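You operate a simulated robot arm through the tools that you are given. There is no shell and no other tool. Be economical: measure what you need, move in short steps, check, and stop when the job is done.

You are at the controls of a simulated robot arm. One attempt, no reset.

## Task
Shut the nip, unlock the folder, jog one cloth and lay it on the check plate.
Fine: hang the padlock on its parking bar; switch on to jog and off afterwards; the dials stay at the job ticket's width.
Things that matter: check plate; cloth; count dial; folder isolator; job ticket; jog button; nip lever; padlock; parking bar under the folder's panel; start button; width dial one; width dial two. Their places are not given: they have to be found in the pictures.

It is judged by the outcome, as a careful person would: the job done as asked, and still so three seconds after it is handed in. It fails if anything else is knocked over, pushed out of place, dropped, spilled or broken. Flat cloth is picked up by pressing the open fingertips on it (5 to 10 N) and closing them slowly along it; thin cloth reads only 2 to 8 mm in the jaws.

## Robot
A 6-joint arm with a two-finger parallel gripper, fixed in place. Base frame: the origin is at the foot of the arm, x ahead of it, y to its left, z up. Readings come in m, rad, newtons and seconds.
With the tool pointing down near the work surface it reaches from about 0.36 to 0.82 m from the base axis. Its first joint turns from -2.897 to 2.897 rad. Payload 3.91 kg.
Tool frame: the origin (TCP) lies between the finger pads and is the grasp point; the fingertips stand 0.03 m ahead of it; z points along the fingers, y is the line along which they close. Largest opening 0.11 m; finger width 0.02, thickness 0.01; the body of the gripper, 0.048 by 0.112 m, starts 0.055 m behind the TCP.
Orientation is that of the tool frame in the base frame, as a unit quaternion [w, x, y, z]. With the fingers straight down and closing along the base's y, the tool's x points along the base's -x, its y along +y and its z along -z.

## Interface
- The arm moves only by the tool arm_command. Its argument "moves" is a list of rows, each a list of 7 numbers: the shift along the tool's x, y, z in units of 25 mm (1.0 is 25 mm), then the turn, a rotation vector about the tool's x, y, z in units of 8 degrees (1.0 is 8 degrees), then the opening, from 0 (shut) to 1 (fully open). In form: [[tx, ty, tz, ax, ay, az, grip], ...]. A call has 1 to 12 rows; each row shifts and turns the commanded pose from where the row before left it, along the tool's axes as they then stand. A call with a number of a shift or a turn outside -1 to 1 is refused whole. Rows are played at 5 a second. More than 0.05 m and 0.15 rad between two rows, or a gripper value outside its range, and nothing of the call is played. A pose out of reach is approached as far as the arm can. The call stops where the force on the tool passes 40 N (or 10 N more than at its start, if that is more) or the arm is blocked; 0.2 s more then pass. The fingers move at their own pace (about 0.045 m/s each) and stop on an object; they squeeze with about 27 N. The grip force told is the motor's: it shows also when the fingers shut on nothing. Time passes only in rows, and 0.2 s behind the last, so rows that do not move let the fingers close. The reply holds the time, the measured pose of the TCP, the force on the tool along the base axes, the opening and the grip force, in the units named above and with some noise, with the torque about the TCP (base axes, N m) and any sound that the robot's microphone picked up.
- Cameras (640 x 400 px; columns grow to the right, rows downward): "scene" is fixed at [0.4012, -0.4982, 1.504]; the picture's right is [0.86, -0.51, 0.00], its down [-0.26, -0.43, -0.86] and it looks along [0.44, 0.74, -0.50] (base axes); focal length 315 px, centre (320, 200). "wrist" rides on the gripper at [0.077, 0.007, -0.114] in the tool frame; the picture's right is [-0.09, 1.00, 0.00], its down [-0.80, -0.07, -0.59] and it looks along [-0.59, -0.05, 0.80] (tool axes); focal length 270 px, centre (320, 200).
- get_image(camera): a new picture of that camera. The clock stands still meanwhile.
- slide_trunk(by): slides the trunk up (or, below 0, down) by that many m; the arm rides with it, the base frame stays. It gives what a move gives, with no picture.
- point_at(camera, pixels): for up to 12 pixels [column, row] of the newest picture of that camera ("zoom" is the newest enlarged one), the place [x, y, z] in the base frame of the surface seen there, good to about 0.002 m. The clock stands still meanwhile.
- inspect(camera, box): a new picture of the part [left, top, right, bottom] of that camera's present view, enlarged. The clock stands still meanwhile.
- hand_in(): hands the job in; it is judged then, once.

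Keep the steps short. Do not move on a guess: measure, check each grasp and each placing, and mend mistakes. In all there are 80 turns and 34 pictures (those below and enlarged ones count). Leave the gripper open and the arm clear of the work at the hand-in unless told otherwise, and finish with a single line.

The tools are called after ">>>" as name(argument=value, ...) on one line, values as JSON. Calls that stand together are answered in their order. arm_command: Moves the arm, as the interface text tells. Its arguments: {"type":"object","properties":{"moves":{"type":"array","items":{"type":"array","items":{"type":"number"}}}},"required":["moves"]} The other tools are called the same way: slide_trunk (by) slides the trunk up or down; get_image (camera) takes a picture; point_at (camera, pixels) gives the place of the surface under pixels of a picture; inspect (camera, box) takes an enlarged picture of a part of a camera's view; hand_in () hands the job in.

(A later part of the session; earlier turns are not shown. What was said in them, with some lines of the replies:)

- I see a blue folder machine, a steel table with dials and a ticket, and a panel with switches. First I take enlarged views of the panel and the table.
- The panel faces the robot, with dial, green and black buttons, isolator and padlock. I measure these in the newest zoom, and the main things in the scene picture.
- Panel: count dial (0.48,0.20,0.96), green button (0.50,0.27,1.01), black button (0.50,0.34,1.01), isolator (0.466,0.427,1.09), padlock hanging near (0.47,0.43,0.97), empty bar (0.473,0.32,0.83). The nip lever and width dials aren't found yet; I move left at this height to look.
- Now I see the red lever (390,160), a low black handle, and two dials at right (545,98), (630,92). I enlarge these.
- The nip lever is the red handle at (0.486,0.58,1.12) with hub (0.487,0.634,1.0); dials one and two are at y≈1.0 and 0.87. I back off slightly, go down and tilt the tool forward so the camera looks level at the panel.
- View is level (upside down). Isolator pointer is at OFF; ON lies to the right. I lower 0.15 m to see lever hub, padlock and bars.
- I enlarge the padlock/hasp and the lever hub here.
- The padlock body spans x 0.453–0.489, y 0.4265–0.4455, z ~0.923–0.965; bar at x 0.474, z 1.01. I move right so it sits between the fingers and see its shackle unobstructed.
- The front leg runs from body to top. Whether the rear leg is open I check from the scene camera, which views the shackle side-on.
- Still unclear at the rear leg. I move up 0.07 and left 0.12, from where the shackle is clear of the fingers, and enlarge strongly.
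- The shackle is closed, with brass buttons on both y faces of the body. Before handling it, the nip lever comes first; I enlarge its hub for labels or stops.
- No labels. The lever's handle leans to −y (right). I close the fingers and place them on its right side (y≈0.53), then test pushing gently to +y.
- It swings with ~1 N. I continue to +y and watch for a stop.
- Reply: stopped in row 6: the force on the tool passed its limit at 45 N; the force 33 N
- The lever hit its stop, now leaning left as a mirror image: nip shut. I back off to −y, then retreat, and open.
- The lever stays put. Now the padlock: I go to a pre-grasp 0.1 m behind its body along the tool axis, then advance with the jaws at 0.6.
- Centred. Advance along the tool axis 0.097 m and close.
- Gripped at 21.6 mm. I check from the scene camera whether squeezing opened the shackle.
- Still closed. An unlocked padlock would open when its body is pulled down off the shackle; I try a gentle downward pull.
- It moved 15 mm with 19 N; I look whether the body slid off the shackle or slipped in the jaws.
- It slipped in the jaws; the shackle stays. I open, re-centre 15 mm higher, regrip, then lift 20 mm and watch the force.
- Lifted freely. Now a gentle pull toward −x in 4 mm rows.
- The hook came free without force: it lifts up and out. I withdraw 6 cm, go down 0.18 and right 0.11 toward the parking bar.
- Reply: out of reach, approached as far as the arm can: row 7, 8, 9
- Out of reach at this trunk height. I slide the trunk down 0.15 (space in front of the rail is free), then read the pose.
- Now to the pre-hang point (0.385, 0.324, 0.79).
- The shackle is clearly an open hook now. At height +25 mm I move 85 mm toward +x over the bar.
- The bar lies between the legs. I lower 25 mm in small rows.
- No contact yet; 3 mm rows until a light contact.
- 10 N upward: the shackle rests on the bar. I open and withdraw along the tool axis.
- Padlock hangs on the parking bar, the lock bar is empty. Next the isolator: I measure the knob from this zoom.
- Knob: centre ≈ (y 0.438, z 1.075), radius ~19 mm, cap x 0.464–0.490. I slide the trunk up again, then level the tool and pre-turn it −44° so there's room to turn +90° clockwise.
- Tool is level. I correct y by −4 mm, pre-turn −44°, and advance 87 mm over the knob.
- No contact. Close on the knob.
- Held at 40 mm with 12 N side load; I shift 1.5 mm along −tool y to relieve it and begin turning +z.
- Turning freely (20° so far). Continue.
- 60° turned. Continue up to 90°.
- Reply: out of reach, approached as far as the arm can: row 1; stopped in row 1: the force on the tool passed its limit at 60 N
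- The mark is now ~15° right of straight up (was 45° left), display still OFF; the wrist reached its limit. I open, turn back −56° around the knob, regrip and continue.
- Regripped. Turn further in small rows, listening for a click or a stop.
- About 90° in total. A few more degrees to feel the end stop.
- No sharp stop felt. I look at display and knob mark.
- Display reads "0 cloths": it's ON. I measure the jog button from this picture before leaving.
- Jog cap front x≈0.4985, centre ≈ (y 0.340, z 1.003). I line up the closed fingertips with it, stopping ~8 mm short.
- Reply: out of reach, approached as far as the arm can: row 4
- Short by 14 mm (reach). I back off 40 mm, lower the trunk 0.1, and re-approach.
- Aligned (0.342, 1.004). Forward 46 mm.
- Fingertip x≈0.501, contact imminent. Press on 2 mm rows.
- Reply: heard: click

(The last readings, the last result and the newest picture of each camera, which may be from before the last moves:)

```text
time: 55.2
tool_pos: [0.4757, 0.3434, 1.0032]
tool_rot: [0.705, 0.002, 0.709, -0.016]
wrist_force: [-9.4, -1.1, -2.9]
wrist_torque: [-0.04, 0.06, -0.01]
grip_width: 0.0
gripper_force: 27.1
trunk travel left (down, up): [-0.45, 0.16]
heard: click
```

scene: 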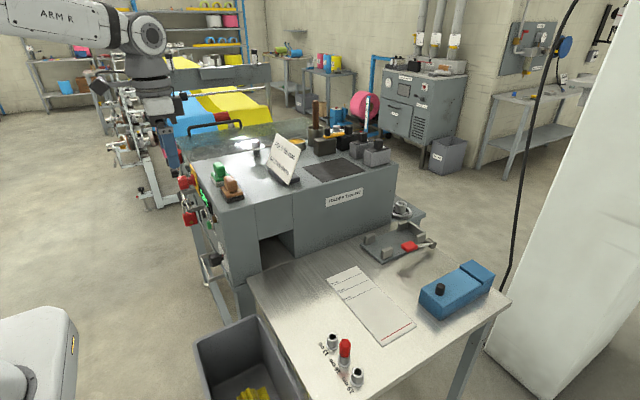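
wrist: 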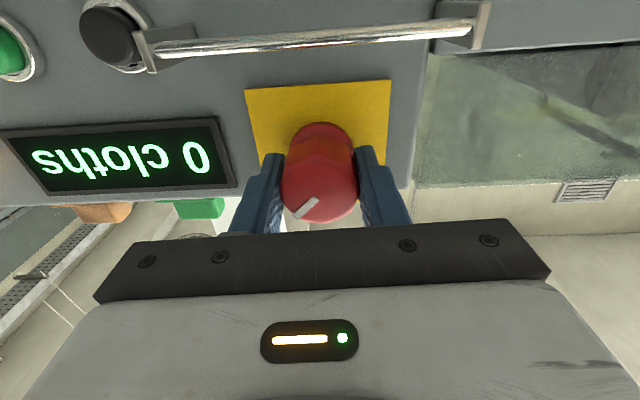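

Click heard. Release at once and wait for the machine.

>>> arm_command(moves=[[0, 0, -0.5, 0, 0, 0, 0], [0, 0, -1, 0, 0, 0, 0], [0, 0, -1, 0, 0, 0, 0], [0, 0, 0, 0, 0, 0, 0], [0, 0, 0, 0, 0, 0, 0], [0, 0, 0, 0, 0, 0, 0], [0, 0, 0, 0, 0, 0, 0], [0, 0, 0, 0, 0, 0, 0], [0, 0, 0, 0, 0, 0, 0], [0, 0, 0, 0, 0, 0, 0], [0, 0, 0, 0, 0, 0, 0]])

>>> inspect(camera="scene", box=[170, 150, 490, 390])

```text
time: 57.6
tool_pos: [0.4129, 0.3433, 1.002]
tool_rot: [0.704, 0.002, 0.71, -0.016]
wrist_force: [0.2, -0.1, 0.4]
wrist_torque: [-0.03, 0.0, -0.01]
grip_width: 0.0001
gripper_force: 27.1
trunk travel left (down, up): [-0.45, 0.16]
```

```text
1.67 times, centred on (330, 270) of scene
```

zoom: 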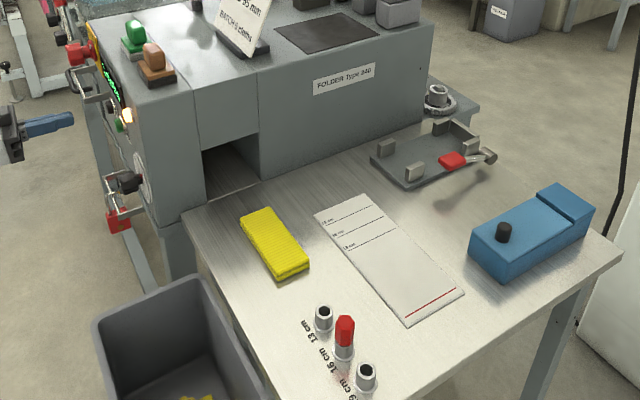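

One yellow cloth came out onto the table, lamp lit. I measure cloth and white check plate (with 13/16/19 cm marks and red zero line).

>>> point_at(camera="zoom", pixels=[[242, 216], [267, 209], [307, 262], [280, 276], [273, 242], [256, 214], [293, 267], [316, 214], [360, 198], [460, 291], [410, 319], [385, 255]])

>>> point_at(camera="zoom", pixels=[[408, 317], [454, 288], [350, 250], [382, 235], [320, 220], [368, 204], [285, 278], [240, 262], [355, 330], [300, 282], [323, 313], [345, 325]])

```text
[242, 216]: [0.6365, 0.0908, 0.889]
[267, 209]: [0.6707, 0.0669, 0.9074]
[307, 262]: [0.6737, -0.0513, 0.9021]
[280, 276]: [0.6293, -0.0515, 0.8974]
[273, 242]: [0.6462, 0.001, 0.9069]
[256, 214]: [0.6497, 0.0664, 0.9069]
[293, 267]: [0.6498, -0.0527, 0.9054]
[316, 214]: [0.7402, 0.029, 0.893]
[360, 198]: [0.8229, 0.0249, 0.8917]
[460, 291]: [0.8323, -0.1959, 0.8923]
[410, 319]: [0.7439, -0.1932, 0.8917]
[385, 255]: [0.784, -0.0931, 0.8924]
```

```text
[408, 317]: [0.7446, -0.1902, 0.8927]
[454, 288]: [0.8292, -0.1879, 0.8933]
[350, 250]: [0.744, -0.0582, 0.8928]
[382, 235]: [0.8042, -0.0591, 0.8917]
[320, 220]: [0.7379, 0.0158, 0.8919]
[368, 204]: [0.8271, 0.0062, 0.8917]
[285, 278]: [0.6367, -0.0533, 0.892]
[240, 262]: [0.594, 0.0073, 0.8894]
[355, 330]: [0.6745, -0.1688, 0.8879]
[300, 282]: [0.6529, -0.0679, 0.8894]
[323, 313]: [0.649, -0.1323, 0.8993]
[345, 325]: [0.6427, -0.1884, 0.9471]
```

Cloth: x 0.625–0.68, y −0.053…0.08, top z 0.907 on table z 0.889. Plate: x 0.737–0.832, y −0.195…0.033. First switch the isolator off again: back to the knob.

>>> arm_command(moves=[[-0.75, 0.93, 0, 0, 0, 0, 0], [-0.75, 0.93, 0, 0, 0, 0, 0.3], [-0.75, 0.93, 0, 0, 0, 0, 0.55], [-0.67, 0.93, 0, 0, 0, 0, 0.55], [0, 0, 0, 0, 0, 0, 0.55], [0, 0, 0, 0, 0, 0, 0.55]])

```text
time: 59.0
tool_pos: [0.4167, 0.4392, 1.075]
tool_rot: [0.704, 0.003, 0.71, -0.016]
wrist_force: [0.5, 0.0, 0.0]
wrist_torque: [0.03, 0.01, 0.03]
grip_width: 0.0605
gripper_force: 0.0
trunk travel left (down, up): [-0.45, 0.16]
```

Forward 55 mm with a small y correction, +8° pre-turn, then grip and turn −56°.

>>> arm_command(moves=[[0, -0.12, 0.8, 0, 0, 0.5, 0.55], [0, 0, 0.8, 0, 0, 0.5, 0.55], [0, 0, 0.6, 0, 0, 0, 0.55], [0, 0, 0, 0, 0, 0, 0.3], [0, 0, 0, 0, 0, 0, 0.1], [0, 0, 0, 0, 0, 0, 0], [0, 0, 0, 0, 0, 0, 0]])

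>>> arm_command(moves=[[0, 0, 0, 0, 0, -1, 0], [0, 0, 0, 0, 0, -1, 0], [0, 0, 0, 0, 0, -1, 0], [0, 0, 0, 0, 0, -1, 0], [0, 0, 0, 0, 0, -1, 0], [0, 0, 0, 0, 0, -1, 0], [0, 0, 0, 0, 0, -1, 0]])

```text
time: 60.6
tool_pos: [0.4721, 0.4359, 1.0742]
tool_rot: [0.704, 0.052, 0.707, 0.034]
wrist_force: [4.4, 9.4, 3.9]
wrist_torque: [-0.12, -0.32, 1.49]
grip_width: 0.0399
gripper_force: 45.2
trunk travel left (down, up): [-0.45, 0.16]
```

```text
time: 62.2
tool_pos: [0.4713, 0.4345, 1.0724]
tool_rot: [0.636, -0.287, 0.649, -0.302]
wrist_force: [3.3, 8.6, 2.7]
wrist_torque: [0.04, -0.04, 1.18]
grip_width: 0.0386
gripper_force: 45.3
trunk travel left (down, up): [-0.45, 0.16]
```

Turned back 56°. Release, swing back +48°, regrip and turn the rest.

>>> arm_command(moves=[[0, 0, 0, 0, 0, 0, 0.55], [0, 0, 0, 0, 0, 0, 0.55], [0, 0, 0, 0, 0, 1, 0.55], [0, 0, 0, 0, 0, 1, 0.55], [0, 0, 0, 0, 0, 1, 0.55], [0, 0, 0, 0, 0, 1, 0.55], [0, 0, 0, 0, 0, 1, 0.55], [0, 0, 0, 0, 0, 1, 0.55], [0, 0, 0, 0, 0, 0, 0.1], [0, 0, 0, 0, 0, 0, 0], [0, 0, 0, 0, 0, 0, 0]])

>>> arm_command(moves=[[0, 0, 0, 0, 0, -1, 0], [0, 0, 0, 0, 0, -1, 0], [0, 0, 0, 0, 0, -1, 0], [0, 0, 0, 0, 0, -1, 0], [0, 0, 0, 0, 0, -0.8, 0], [0, 0, 0, 0, 0, 0, 0]])

```text
time: 64.7
tool_pos: [0.4717, 0.4346, 1.075]
tool_rot: [0.705, 0.002, 0.709, -0.016]
wrist_force: [2.2, 8.0, 2.3]
wrist_torque: [0.07, -0.03, 1.32]
grip_width: 0.04
gripper_force: 45.5
trunk travel left (down, up): [-0.45, 0.16]
```

```text
time: 66.0
tool_pos: [0.4713, 0.4349, 1.0743]
tool_rot: [0.66, -0.232, 0.671, -0.247]
wrist_force: [5.2, 17.0, 6.0]
wrist_torque: [-0.05, 0.15, 1.11]
grip_width: 0.0397
gripper_force: 45.2
trunk travel left (down, up): [-0.45, 0.16]
```

A few degrees more to seat at OFF, then release and retreat.

>>> arm_command(moves=[[0, 0, 0, 0, 0, -0.7, 0], [0, 0, 0, 0, 0, 0, 0], [0, 0, 0, 0, 0, 0, 0.55], [0, 0, 0, 0, 0, 0, 0.55], [0, 0, 0, 0, 0, 0, 0.55], [0, 0, -1, 0, 0, 0, 0.55], [0, 0, -1, 0, 0, 0, 0.55], [0, 0, -1, 0, 0, 0, 0.55], [0, 0, -0.5, 0, 0, 0, 0.55]])

>>> get_image(camera="wrist")

```text
time: 68.0
tool_pos: [0.3843, 0.4355, 1.0745]
tool_rot: [0.647, -0.263, 0.659, -0.279]
wrist_force: [0.1, 0.2, 0.2]
wrist_torque: [0.0, 0.01, 0.0]
grip_width: 0.0603
gripper_force: 0.1
trunk travel left (down, up): [-0.45, 0.16]
```

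```text
2 pictures are left
```

wrist: 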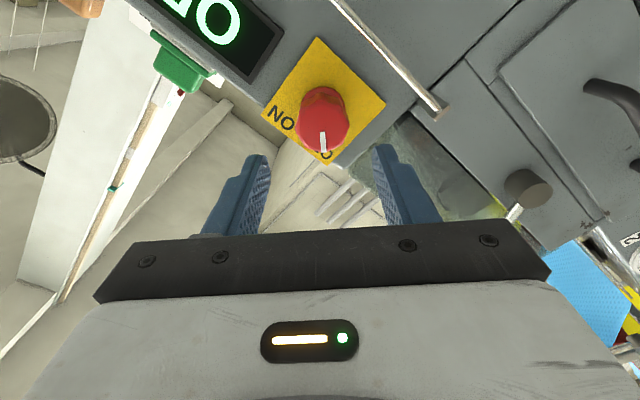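

The mark points at OFF and the display begins "OF": isolator is off. Now I unroll the wrist and tip the tool straight down, clear of the panel.

>>> arm_command(moves=[[0, 0, -0.4, 0, 0, 1, 0.5], [0, 0, 0, 0, 0, 1, 0.5], [0, 0, 0, 0, 0, 1, 0.5], [0, 0, 0, 0, 0, 1, 0.5], [0, 0, 0, 0, 0, 1, 0.5], [0, 0, 0, 0, 0, 0.5, 0.5]])

>>> arm_command(moves=[[0, -0.8, 0, 0, 1, 0, 0.5], [0, -0.8, 0, 0, 1, 0, 0.5], [0, -0.8, 0, 0, 1, 0, 0.5], [0, -0.8, 0, 0, 1, 0, 0.5], [0, -0.8, 0, 0, 1, 0, 0.5], [0, -0.8, 0, 0, 1, 0, 0.5], [0, -0.8, 0, 0, 1, 0, 0.5], [0, -0.8, 0, 0, 1, 0, 0.5], [0, -0.8, 0, 0, 1, 0, 0.5], [0, -0.8, 0, 0, 1, 0, 0.5], [0, -0.8, 0, 0, 1, 0, 0.5], [0, -0.8, 0, 0, 0.25, 0, 0.5]])

```text
time: 69.5
tool_pos: [0.3742, 0.4366, 1.0747]
tool_rot: [0.704, 0.004, 0.71, -0.017]
wrist_force: [0.3, 0.2, -0.1]
wrist_torque: [0.0, 0.03, 0.03]
grip_width: 0.055
gripper_force: 0.1
trunk travel left (down, up): [-0.45, 0.16]
```

```text
time: 72.0
tool_pos: [0.367, 0.1952, 1.0799]
tool_rot: [-0.003, 0.013, 1.0, -0.009]
wrist_force: [-0.4, -1.1, -0.1]
wrist_torque: [0.01, -0.01, 0.01]
grip_width: 0.055
gripper_force: 0.0
trunk travel left (down, up): [-0.45, 0.16]
```

Tool is down. Now to above the cloth: right first, then forward at z 1.08.

>>> arm_command(moves=[[0, -1, 0, 0, 0, 0, 0.5], [0, -1, 0, 0, 0, 0, 0.5], [0, -1, 0, 0, 0, 0, 0.5], [-0.2, -1, 0, 0, 0, 0, 0.5], [-0.5, -1, 0, 0, 0, 0, 0.5], [-1, -1, 0, 0, 0, 0, 0.5], [-1, -1, 0, 0, 0, 0, 0.5], [-1, -0.33, 0, 0, 0, 0, 0.5]])

>>> arm_command(moves=[[-1, 0, 0, 0, 0, 0, 0.5], [-1, 0, 0, 0, 0, 0, 0.5], [-1, 0, 0, 0, 0, 0, 0.5], [-1, 0, 0, 0, 0, 0, 0.5], [-1, 0, 0.5, 0, 0, 0, 0.5], [-1, 0, 1, 0, 0, 0, 0.5], [-0.9, 0, 1, 0, 0, 0, 0.5], [-0.8, 0, 1, 0, 0, 0, 0.5]])

```text
time: 73.8
tool_pos: [0.4559, 0.0094, 1.0827]
tool_rot: [-0.004, 0.014, 1.0, -0.01]
wrist_force: [0.1, -0.2, -0.1]
wrist_torque: [0.0, 0.03, 0.0]
grip_width: 0.0551
gripper_force: 0.1
trunk travel left (down, up): [-0.45, 0.16]
```

```text
time: 75.7
tool_pos: [0.6479, 0.0019, 0.9917]
tool_rot: [-0.005, 0.014, 1.0, -0.009]
wrist_force: [0.8, -0.7, -0.1]
wrist_torque: [0.04, 0.03, 0.03]
grip_width: 0.0548
gripper_force: 0.1
trunk travel left (down, up): [-0.45, 0.16]
```

Above the cloth centre. I trim x/y and descend to ~7 mm above it.

>>> arm_command(moves=[[-0.16, 0.4, 0.6, 0, 0, 0, 0.5], [0, 0, 0.6, 0, 0, 0, 0.5], [0, 0, 0.6, 0, 0, 0, 0.5], [0, 0, 0.2, 0, 0, 0, 0.5]])

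>>> arm_command(moves=[[0, 0, 0.12, 0, 0, 0, 0.5], [0, 0, 0.12, 0, 0, 0, 0.5], [0, 0, 0, 0, 0, 0, 0.5]])

```text
time: 76.7
tool_pos: [0.6513, 0.0115, 0.9426]
tool_rot: [-0.004, 0.014, 1.0, -0.01]
wrist_force: [-0.4, 0.6, 0.4]
wrist_torque: [0.01, 0.0, 0.01]
grip_width: 0.055
gripper_force: 0.1
trunk travel left (down, up): [-0.45, 0.16]
```

```text
time: 77.5
tool_pos: [0.6502, 0.0126, 0.9385]
tool_rot: [-0.003, 0.014, 1.0, -0.01]
wrist_force: [0.8, 0.7, 2.5]
wrist_torque: [0.15, -0.01, -0.04]
grip_width: 0.0552
gripper_force: 0.1
trunk travel left (down, up): [-0.45, 0.16]
```

Contact at 2.5 N. Press slightly further to 5–10 N.

>>> arm_command(moves=[[0, 0, 0.06, 0, 0, 0, 0.5], [0, 0, 0, 0, 0, 0, 0.5]])

```text
time: 78.0
tool_pos: [0.6501, 0.011, 0.9372]
tool_rot: [-0.001, 0.015, 1.0, -0.01]
wrist_force: [2.2, 0.8, 13.0]
wrist_torque: [0.42, -0.1, -0.05]
grip_width: 0.055
gripper_force: 0.0
trunk travel left (down, up): [-0.45, 0.16]
```

13 N is slightly high; ease by 0.8 mm.

>>> arm_command(moves=[[0, 0, -0.03, 0, 0, 0, 0.5], [0, 0, 0, 0, 0, 0, 0.5]])

```text
time: 78.7
tool_pos: [0.6512, 0.0113, 0.9375]
tool_rot: [-0.003, 0.014, 1.0, -0.01]
wrist_force: [1.4, 0.5, 13.8]
wrist_torque: [0.41, -0.07, -0.05]
grip_width: 0.055
gripper_force: 0.2
trunk travel left (down, up): [-0.45, 0.16]
```

>>> arm_command(moves=[[0, 0, -0.04, 0, 0, 0, 0.5], [0, 0, 0, 0, 0, 0, 0.5]])

```text
time: 79.2
tool_pos: [0.6501, 0.0108, 0.9369]
tool_rot: [-0.003, 0.014, 1.0, -0.009]
wrist_force: [-0.7, -0.3, 8.4]
wrist_torque: [0.28, 0.01, -0.01]
grip_width: 0.055
gripper_force: 0.0
trunk travel left (down, up): [-0.45, 0.16]
```

8.4 N: in range. Close slowly along the cloth.

>>> arm_command(moves=[[0, 0, 0, 0, 0, 0, 0.45], [0, 0, 0, 0, 0, 0, 0.4], [0, 0, 0, 0, 0, 0, 0.35], [0, 0, 0, 0, 0, 0, 0.3], [0, 0, 0, 0, 0, 0, 0.25], [0, 0, 0, 0, 0, 0, 0.2], [0, 0, 0, 0, 0, 0, 0.15], [0, 0, 0, 0, 0, 0, 0.1], [0, 0, 0, 0, 0, 0, 0.05], [0, 0, 0, 0, 0, 0, 0], [0, 0, 0, 0, 0, 0, 0], [0, 0, 0, 0, 0, 0, 0]])

```text
time: 81.8
tool_pos: [0.65, 0.0132, 0.9378]
tool_rot: [-0.003, 0.014, 1.0, -0.009]
wrist_force: [-0.6, 0.2, 3.4]
wrist_torque: [0.0, 0.03, -0.01]
grip_width: 0.0
gripper_force: 26.9
trunk travel left (down, up): [-0.45, 0.16]
```

Jaws shut on nothing: the folded cloth is a compact 55 × 18 mm bundle. Better to take it across its 55 mm width. I lift, turn 90° so the jaws close along x, and open to 0.085 m.

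>>> arm_command(moves=[[0, 0, -1, 0, 0, 0, 0], [0, 0, -1, 0, 0, -1, 0.4], [0, 0, 0, 0, 0, -1, 0.8], [0, 0, 0, 0, 0, -1, 0.8], [0, 0, 0, 0, 0, -1, 0.8], [0, 0, 0, 0, 0, -1, 0.8], [0, 0, 0, 0, 0, -1, 0.8], [0, 0, 0, 0, 0, -1, 0.8], [0, 0, 0, 0, 0, -1, 0.8], [0, 0, 0, 0, 0, -1, 0.8], [0, 0, 0, 0, 0, -1, 0.8], [0, 0, 0, 0, 0, -1, 0.8]])

>>> get_image(camera="wrist")

```text
time: 84.5
tool_pos: [0.6507, 0.0128, 0.988]
tool_rot: [-0.009, -0.686, 0.728, -0.004]
wrist_force: [0.2, 0.1, -0.3]
wrist_torque: [-0.01, -0.05, 0.02]
grip_width: 0.0878
gripper_force: 0.0
trunk travel left (down, up): [-0.45, 0.16]
```

```text
1 pictures are left
```

wrist: 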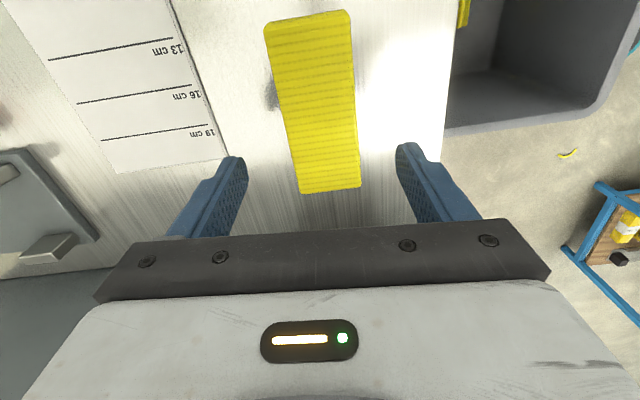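

The cloth is intact. I measure its corners and the plate lines here.

>>> point_at(camera="wrist", pixels=[[270, 35], [346, 20], [302, 187], [357, 183], [285, 110], [355, 100], [320, 110], [110, 48], [135, 95], [155, 132], [218, 150], [170, 20]])

```text
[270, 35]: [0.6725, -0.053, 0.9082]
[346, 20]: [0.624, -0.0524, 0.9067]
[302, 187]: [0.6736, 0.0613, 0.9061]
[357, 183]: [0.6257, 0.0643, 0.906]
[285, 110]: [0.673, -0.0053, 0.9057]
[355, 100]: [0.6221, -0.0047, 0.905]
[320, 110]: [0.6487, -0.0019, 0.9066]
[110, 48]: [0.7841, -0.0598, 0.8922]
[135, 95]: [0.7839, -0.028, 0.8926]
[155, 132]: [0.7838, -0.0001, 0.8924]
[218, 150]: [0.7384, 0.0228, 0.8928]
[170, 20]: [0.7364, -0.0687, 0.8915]
```

Cloth centre (0.648, 0.005), 54 mm wide; 13/16/19 lines at y −0.06/−0.028/0, so red zero at ≈ −0.19. I square the yaw by 3°, centre and lower the tips to z≈0.893 beside it.

>>> arm_command(moves=[[0.32, 0.11, 0.4, 0, 0, -0.42, 0.8], [0, 0, 0.7, 0, 0, 0, 0.8], [0, 0, 0.7, 0, 0, 0, 0.8], [0, 0, 0.5, 0, 0, 0, 0.8], [0, 0, 0.28, 0, 0, 0, 0.8]])

```text
time: 85.7
tool_pos: [0.6482, 0.0038, 0.924]
tool_rot: [-0.009, -0.705, 0.709, -0.004]
wrist_force: [-0.6, 0.3, 1.5]
wrist_torque: [0.02, -0.04, -0.03]
grip_width: 0.0878
gripper_force: 0.1
trunk travel left (down, up): [-0.45, 0.16]
```

Close slowly on the sides.

>>> arm_command(moves=[[0, 0, 0, 0, 0, 0, 0.7], [0, 0, 0, 0, 0, 0, 0.6], [0, 0, 0, 0, 0, 0, 0.52], [0, 0, 0, 0, 0, 0, 0.48], [0, 0, 0, 0, 0, 0, 0.45], [0, 0, 0, 0, 0, 0, 0.42]])

```text
time: 87.0
tool_pos: [0.6483, 0.004, 0.9225]
tool_rot: [-0.009, -0.706, 0.708, -0.004]
wrist_force: [-0.8, 0.7, 0.3]
wrist_torque: [0.03, -0.01, -0.01]
grip_width: 0.0542
gripper_force: 27.1
trunk travel left (down, up): [-0.45, 0.16]
```

Held at 54.2 mm. Lift 40 mm and check.

>>> arm_command(moves=[[0, 0, -0.4, 0, 0, 0, 0.4], [0, 0, -0.6, 0, 0, 0, 0.4], [0, 0, -0.6, 0, 0, 0, 0.4], [0, 0, 0, 0, 0, 0, 0.4]])

```text
time: 88.0
tool_pos: [0.6477, 0.0057, 0.9637]
tool_rot: [-0.01, -0.706, 0.709, -0.004]
wrist_force: [0.3, -0.3, -0.3]
wrist_torque: [0.01, 0.0, -0.02]
grip_width: 0.0539
gripper_force: 27.2
trunk travel left (down, up): [-0.45, 0.16]
```

Still held. Before carrying over, I check the blue box's near edges in the scene zoom for clearance.

>>> point_at(camera="zoom", pixels=[[473, 240], [471, 262], [488, 276], [492, 258], [503, 224], [540, 192], [470, 160]])

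>>> arm_command(moves=[[0.84, -0.9, 0, 0, 0, 0, 0.4], [0.84, -0.9, 0, 0, 0, 0, 0.4], [0.84, -0.9, 0, 0, 0, 0, 0.4], [0.84, -0.9, 0, 0, 0, 0, 0.4], [0.84, -0.9, 0, 0, 0, 0, 0.4], [0.84, -0.9, 0, 0, 0, 0, 0.4]])

```text
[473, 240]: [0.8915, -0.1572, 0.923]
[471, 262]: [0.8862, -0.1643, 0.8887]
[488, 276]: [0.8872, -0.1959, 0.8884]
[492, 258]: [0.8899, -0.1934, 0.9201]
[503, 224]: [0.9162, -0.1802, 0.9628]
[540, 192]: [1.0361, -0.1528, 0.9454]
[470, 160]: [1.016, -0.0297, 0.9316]
```

```text
time: 89.5
tool_pos: [0.7821, -0.1233, 0.9624]
tool_rot: [-0.01, -0.706, 0.708, -0.003]
wrist_force: [-0.1, 0.6, 0.4]
wrist_torque: [0.0, 0.0, 0.03]
grip_width: 0.0541
gripper_force: 27.0
trunk travel left (down, up): [-0.45, 0.16]
```

Over the plate (0.782, −0.123), box edge x 0.886 is clear. Lower until the cloth rests (TCP ≈0.926).

>>> arm_command(moves=[[0, 0, 0.6, 0, 0, 0, 0.4], [0, 0, 0.5, 0, 0, 0, 0.4], [0, 0, 0.3, 0, 0, 0, 0.4], [0, 0, 0.08, 0, 0, 0, 0.4], [0, 0, 0, 0, 0, 0, 0.4]])

```text
time: 90.7
tool_pos: [0.782, -0.1234, 0.9257]
tool_rot: [-0.009, -0.706, 0.708, -0.004]
wrist_force: [-0.4, -0.8, -0.7]
wrist_torque: [-0.02, -0.03, 0.0]
grip_width: 0.0537
gripper_force: 27.1
trunk travel left (down, up): [-0.45, 0.16]
```

>>> arm_command(moves=[[0, 0, 0.06, 0, 0, 0, 0.4], [0, 0, 0, 0, 0, 0, 0.4]])

```text
time: 91.2
tool_pos: [0.7811, -0.1223, 0.9262]
tool_rot: [-0.008, -0.706, 0.708, -0.004]
wrist_force: [-0.7, -0.5, 1.7]
wrist_torque: [0.0, -0.03, -0.04]
grip_width: 0.0543
gripper_force: 26.7
trunk travel left (down, up): [-0.45, 0.16]
```

Light contact (1.7 N). Open slowly and rise straight up.

>>> arm_command(moves=[[0, 0, 0, 0, 0, 0, 0.55], [0, 0, 0, 0, 0, 0, 0.65], [0, 0, 0, 0, 0, 0, 0.75], [0, 0, 0, 0, 0, 0, 0.75], [0, 0, -0.5, 0, 0, 0, 0.75], [0, 0, -1, 0, 0, 0, 0.75], [0, 0, -1, 0, 0, 0, 0.75], [0, 0, -1, 0, 0, 0, 0.75], [0, 0, -1, 0, 0, 0, 0.75], [0, 0, -1, 0, 0, 0, 0.75], [0, 0, -1, 0, 0, 0, 0.75], [0, 0, -1, 0, 0, 0, 1]])

>>> arm_command(moves=[[0, 1, 0, 0, 0, 0, 1], [0, 1, 0, 0, 0, 0, 1], [0, 1, 0, 0, 0, 0, 1], [0, 1, 0, 0, 0, 0, 1], [0, 1, 0, 0, 0, 0, 1], [0, 1, 0, 0, 0, 0, 1], [0, 1, 0, 0, 0, 0, 1], [0, 1, 0, 0, 0, 0, 1], [0, 1, 0, 0, 0, 0, 1], [0, 1, 0, 0, 0, 0, 1], [0, 1, 0, 0, 0, 0, 1]])

```text
time: 93.8
tool_pos: [0.7617, -0.1148, 1.1092]
tool_rot: [-0.007, -0.706, 0.708, -0.005]
wrist_force: [0.0, 0.5, 0.1]
wrist_torque: [0.01, -0.01, 0.02]
grip_width: 0.1102
gripper_force: 0.0
out of reach, approached as far as the arm can: row 11, 12
trunk travel left (down, up): [-0.45, 0.16]
```

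```text
time: 96.2
tool_pos: [0.4903, -0.1159, 1.1089]
tool_rot: [-0.01, -0.706, 0.708, -0.005]
wrist_force: [-0.4, 0.2, 0.3]
wrist_torque: [0.04, 0.0, -0.01]
grip_width: 0.11
gripper_force: 0.1
trunk travel left (down, up): [-0.45, 0.16]
```

I move the arm out of the camera's line to its starting area before the last picture.

>>> slide_trunk(by=0.14)

>>> arm_command(moves=[[-0.5, 1, 0, 0, 0, 0, 1], [-1, 1, 0, 0, 0, 0, 1], [-1, 0.8, 0, 0, 0, 0, 1], [-1, 0, 0, 0, 0, 0, 1], [-1, 0, 0, 0, 0, 0, 1], [-1, 0, 0, 0, 0, 0, 1], [-1, 0, 0, 0, 0, 0, 1], [-1, 0, 0, 0, 0, 0, 1], [-1, 0, 0, 0, 0, 0, 1], [-1, 0, 0, 0, 0, 0, 1], [-1, 0, 0, 0, 0, 0, 1], [-1, 0, 0, 0, 0, 0, 1]])

>>> inspect(camera="scene", box=[165, 150, 485, 360])

```text
time: 97.9
tool_pos: [0.4911, -0.1151, 1.2496]
tool_rot: [-0.009, -0.706, 0.708, -0.004]
wrist_force: [0.5, 0.7, 0.0]
wrist_torque: [0.03, -0.04, -0.02]
grip_width: 0.11
gripper_force: 0.1
trunk travel left (down, up): [-0.59, 0.02]
```

```text
time: 100.5
tool_pos: [0.4216, 0.1733, 1.2428]
tool_rot: [-0.01, -0.706, 0.708, -0.003]
wrist_force: [0.0, -0.2, -0.4]
wrist_torque: [0.0, 0.0, -0.03]
grip_width: 0.1102
gripper_force: 0.0
trunk travel left (down, up): [-0.59, 0.02]
```

```text
1.90 times, centred on (325, 255) of scene
```

zoom: 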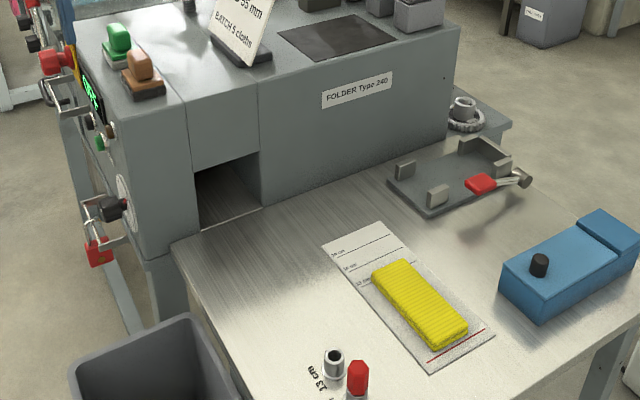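

Cloth lies flat on the check plate inside its edges, the display shows OFF, the padlock hangs on the parking bar, nothing else has moved, and the gripper is open and clear. I hand in.

>>> hand_in()

```text
The job is handed in.
```

I shut the nip, parked the padlock on its bar, jogged one cloth and laid it flat on the check plate, switched the folder on to jog and off again, and left the width dials untouched (I read only dial two, at 55 mm).
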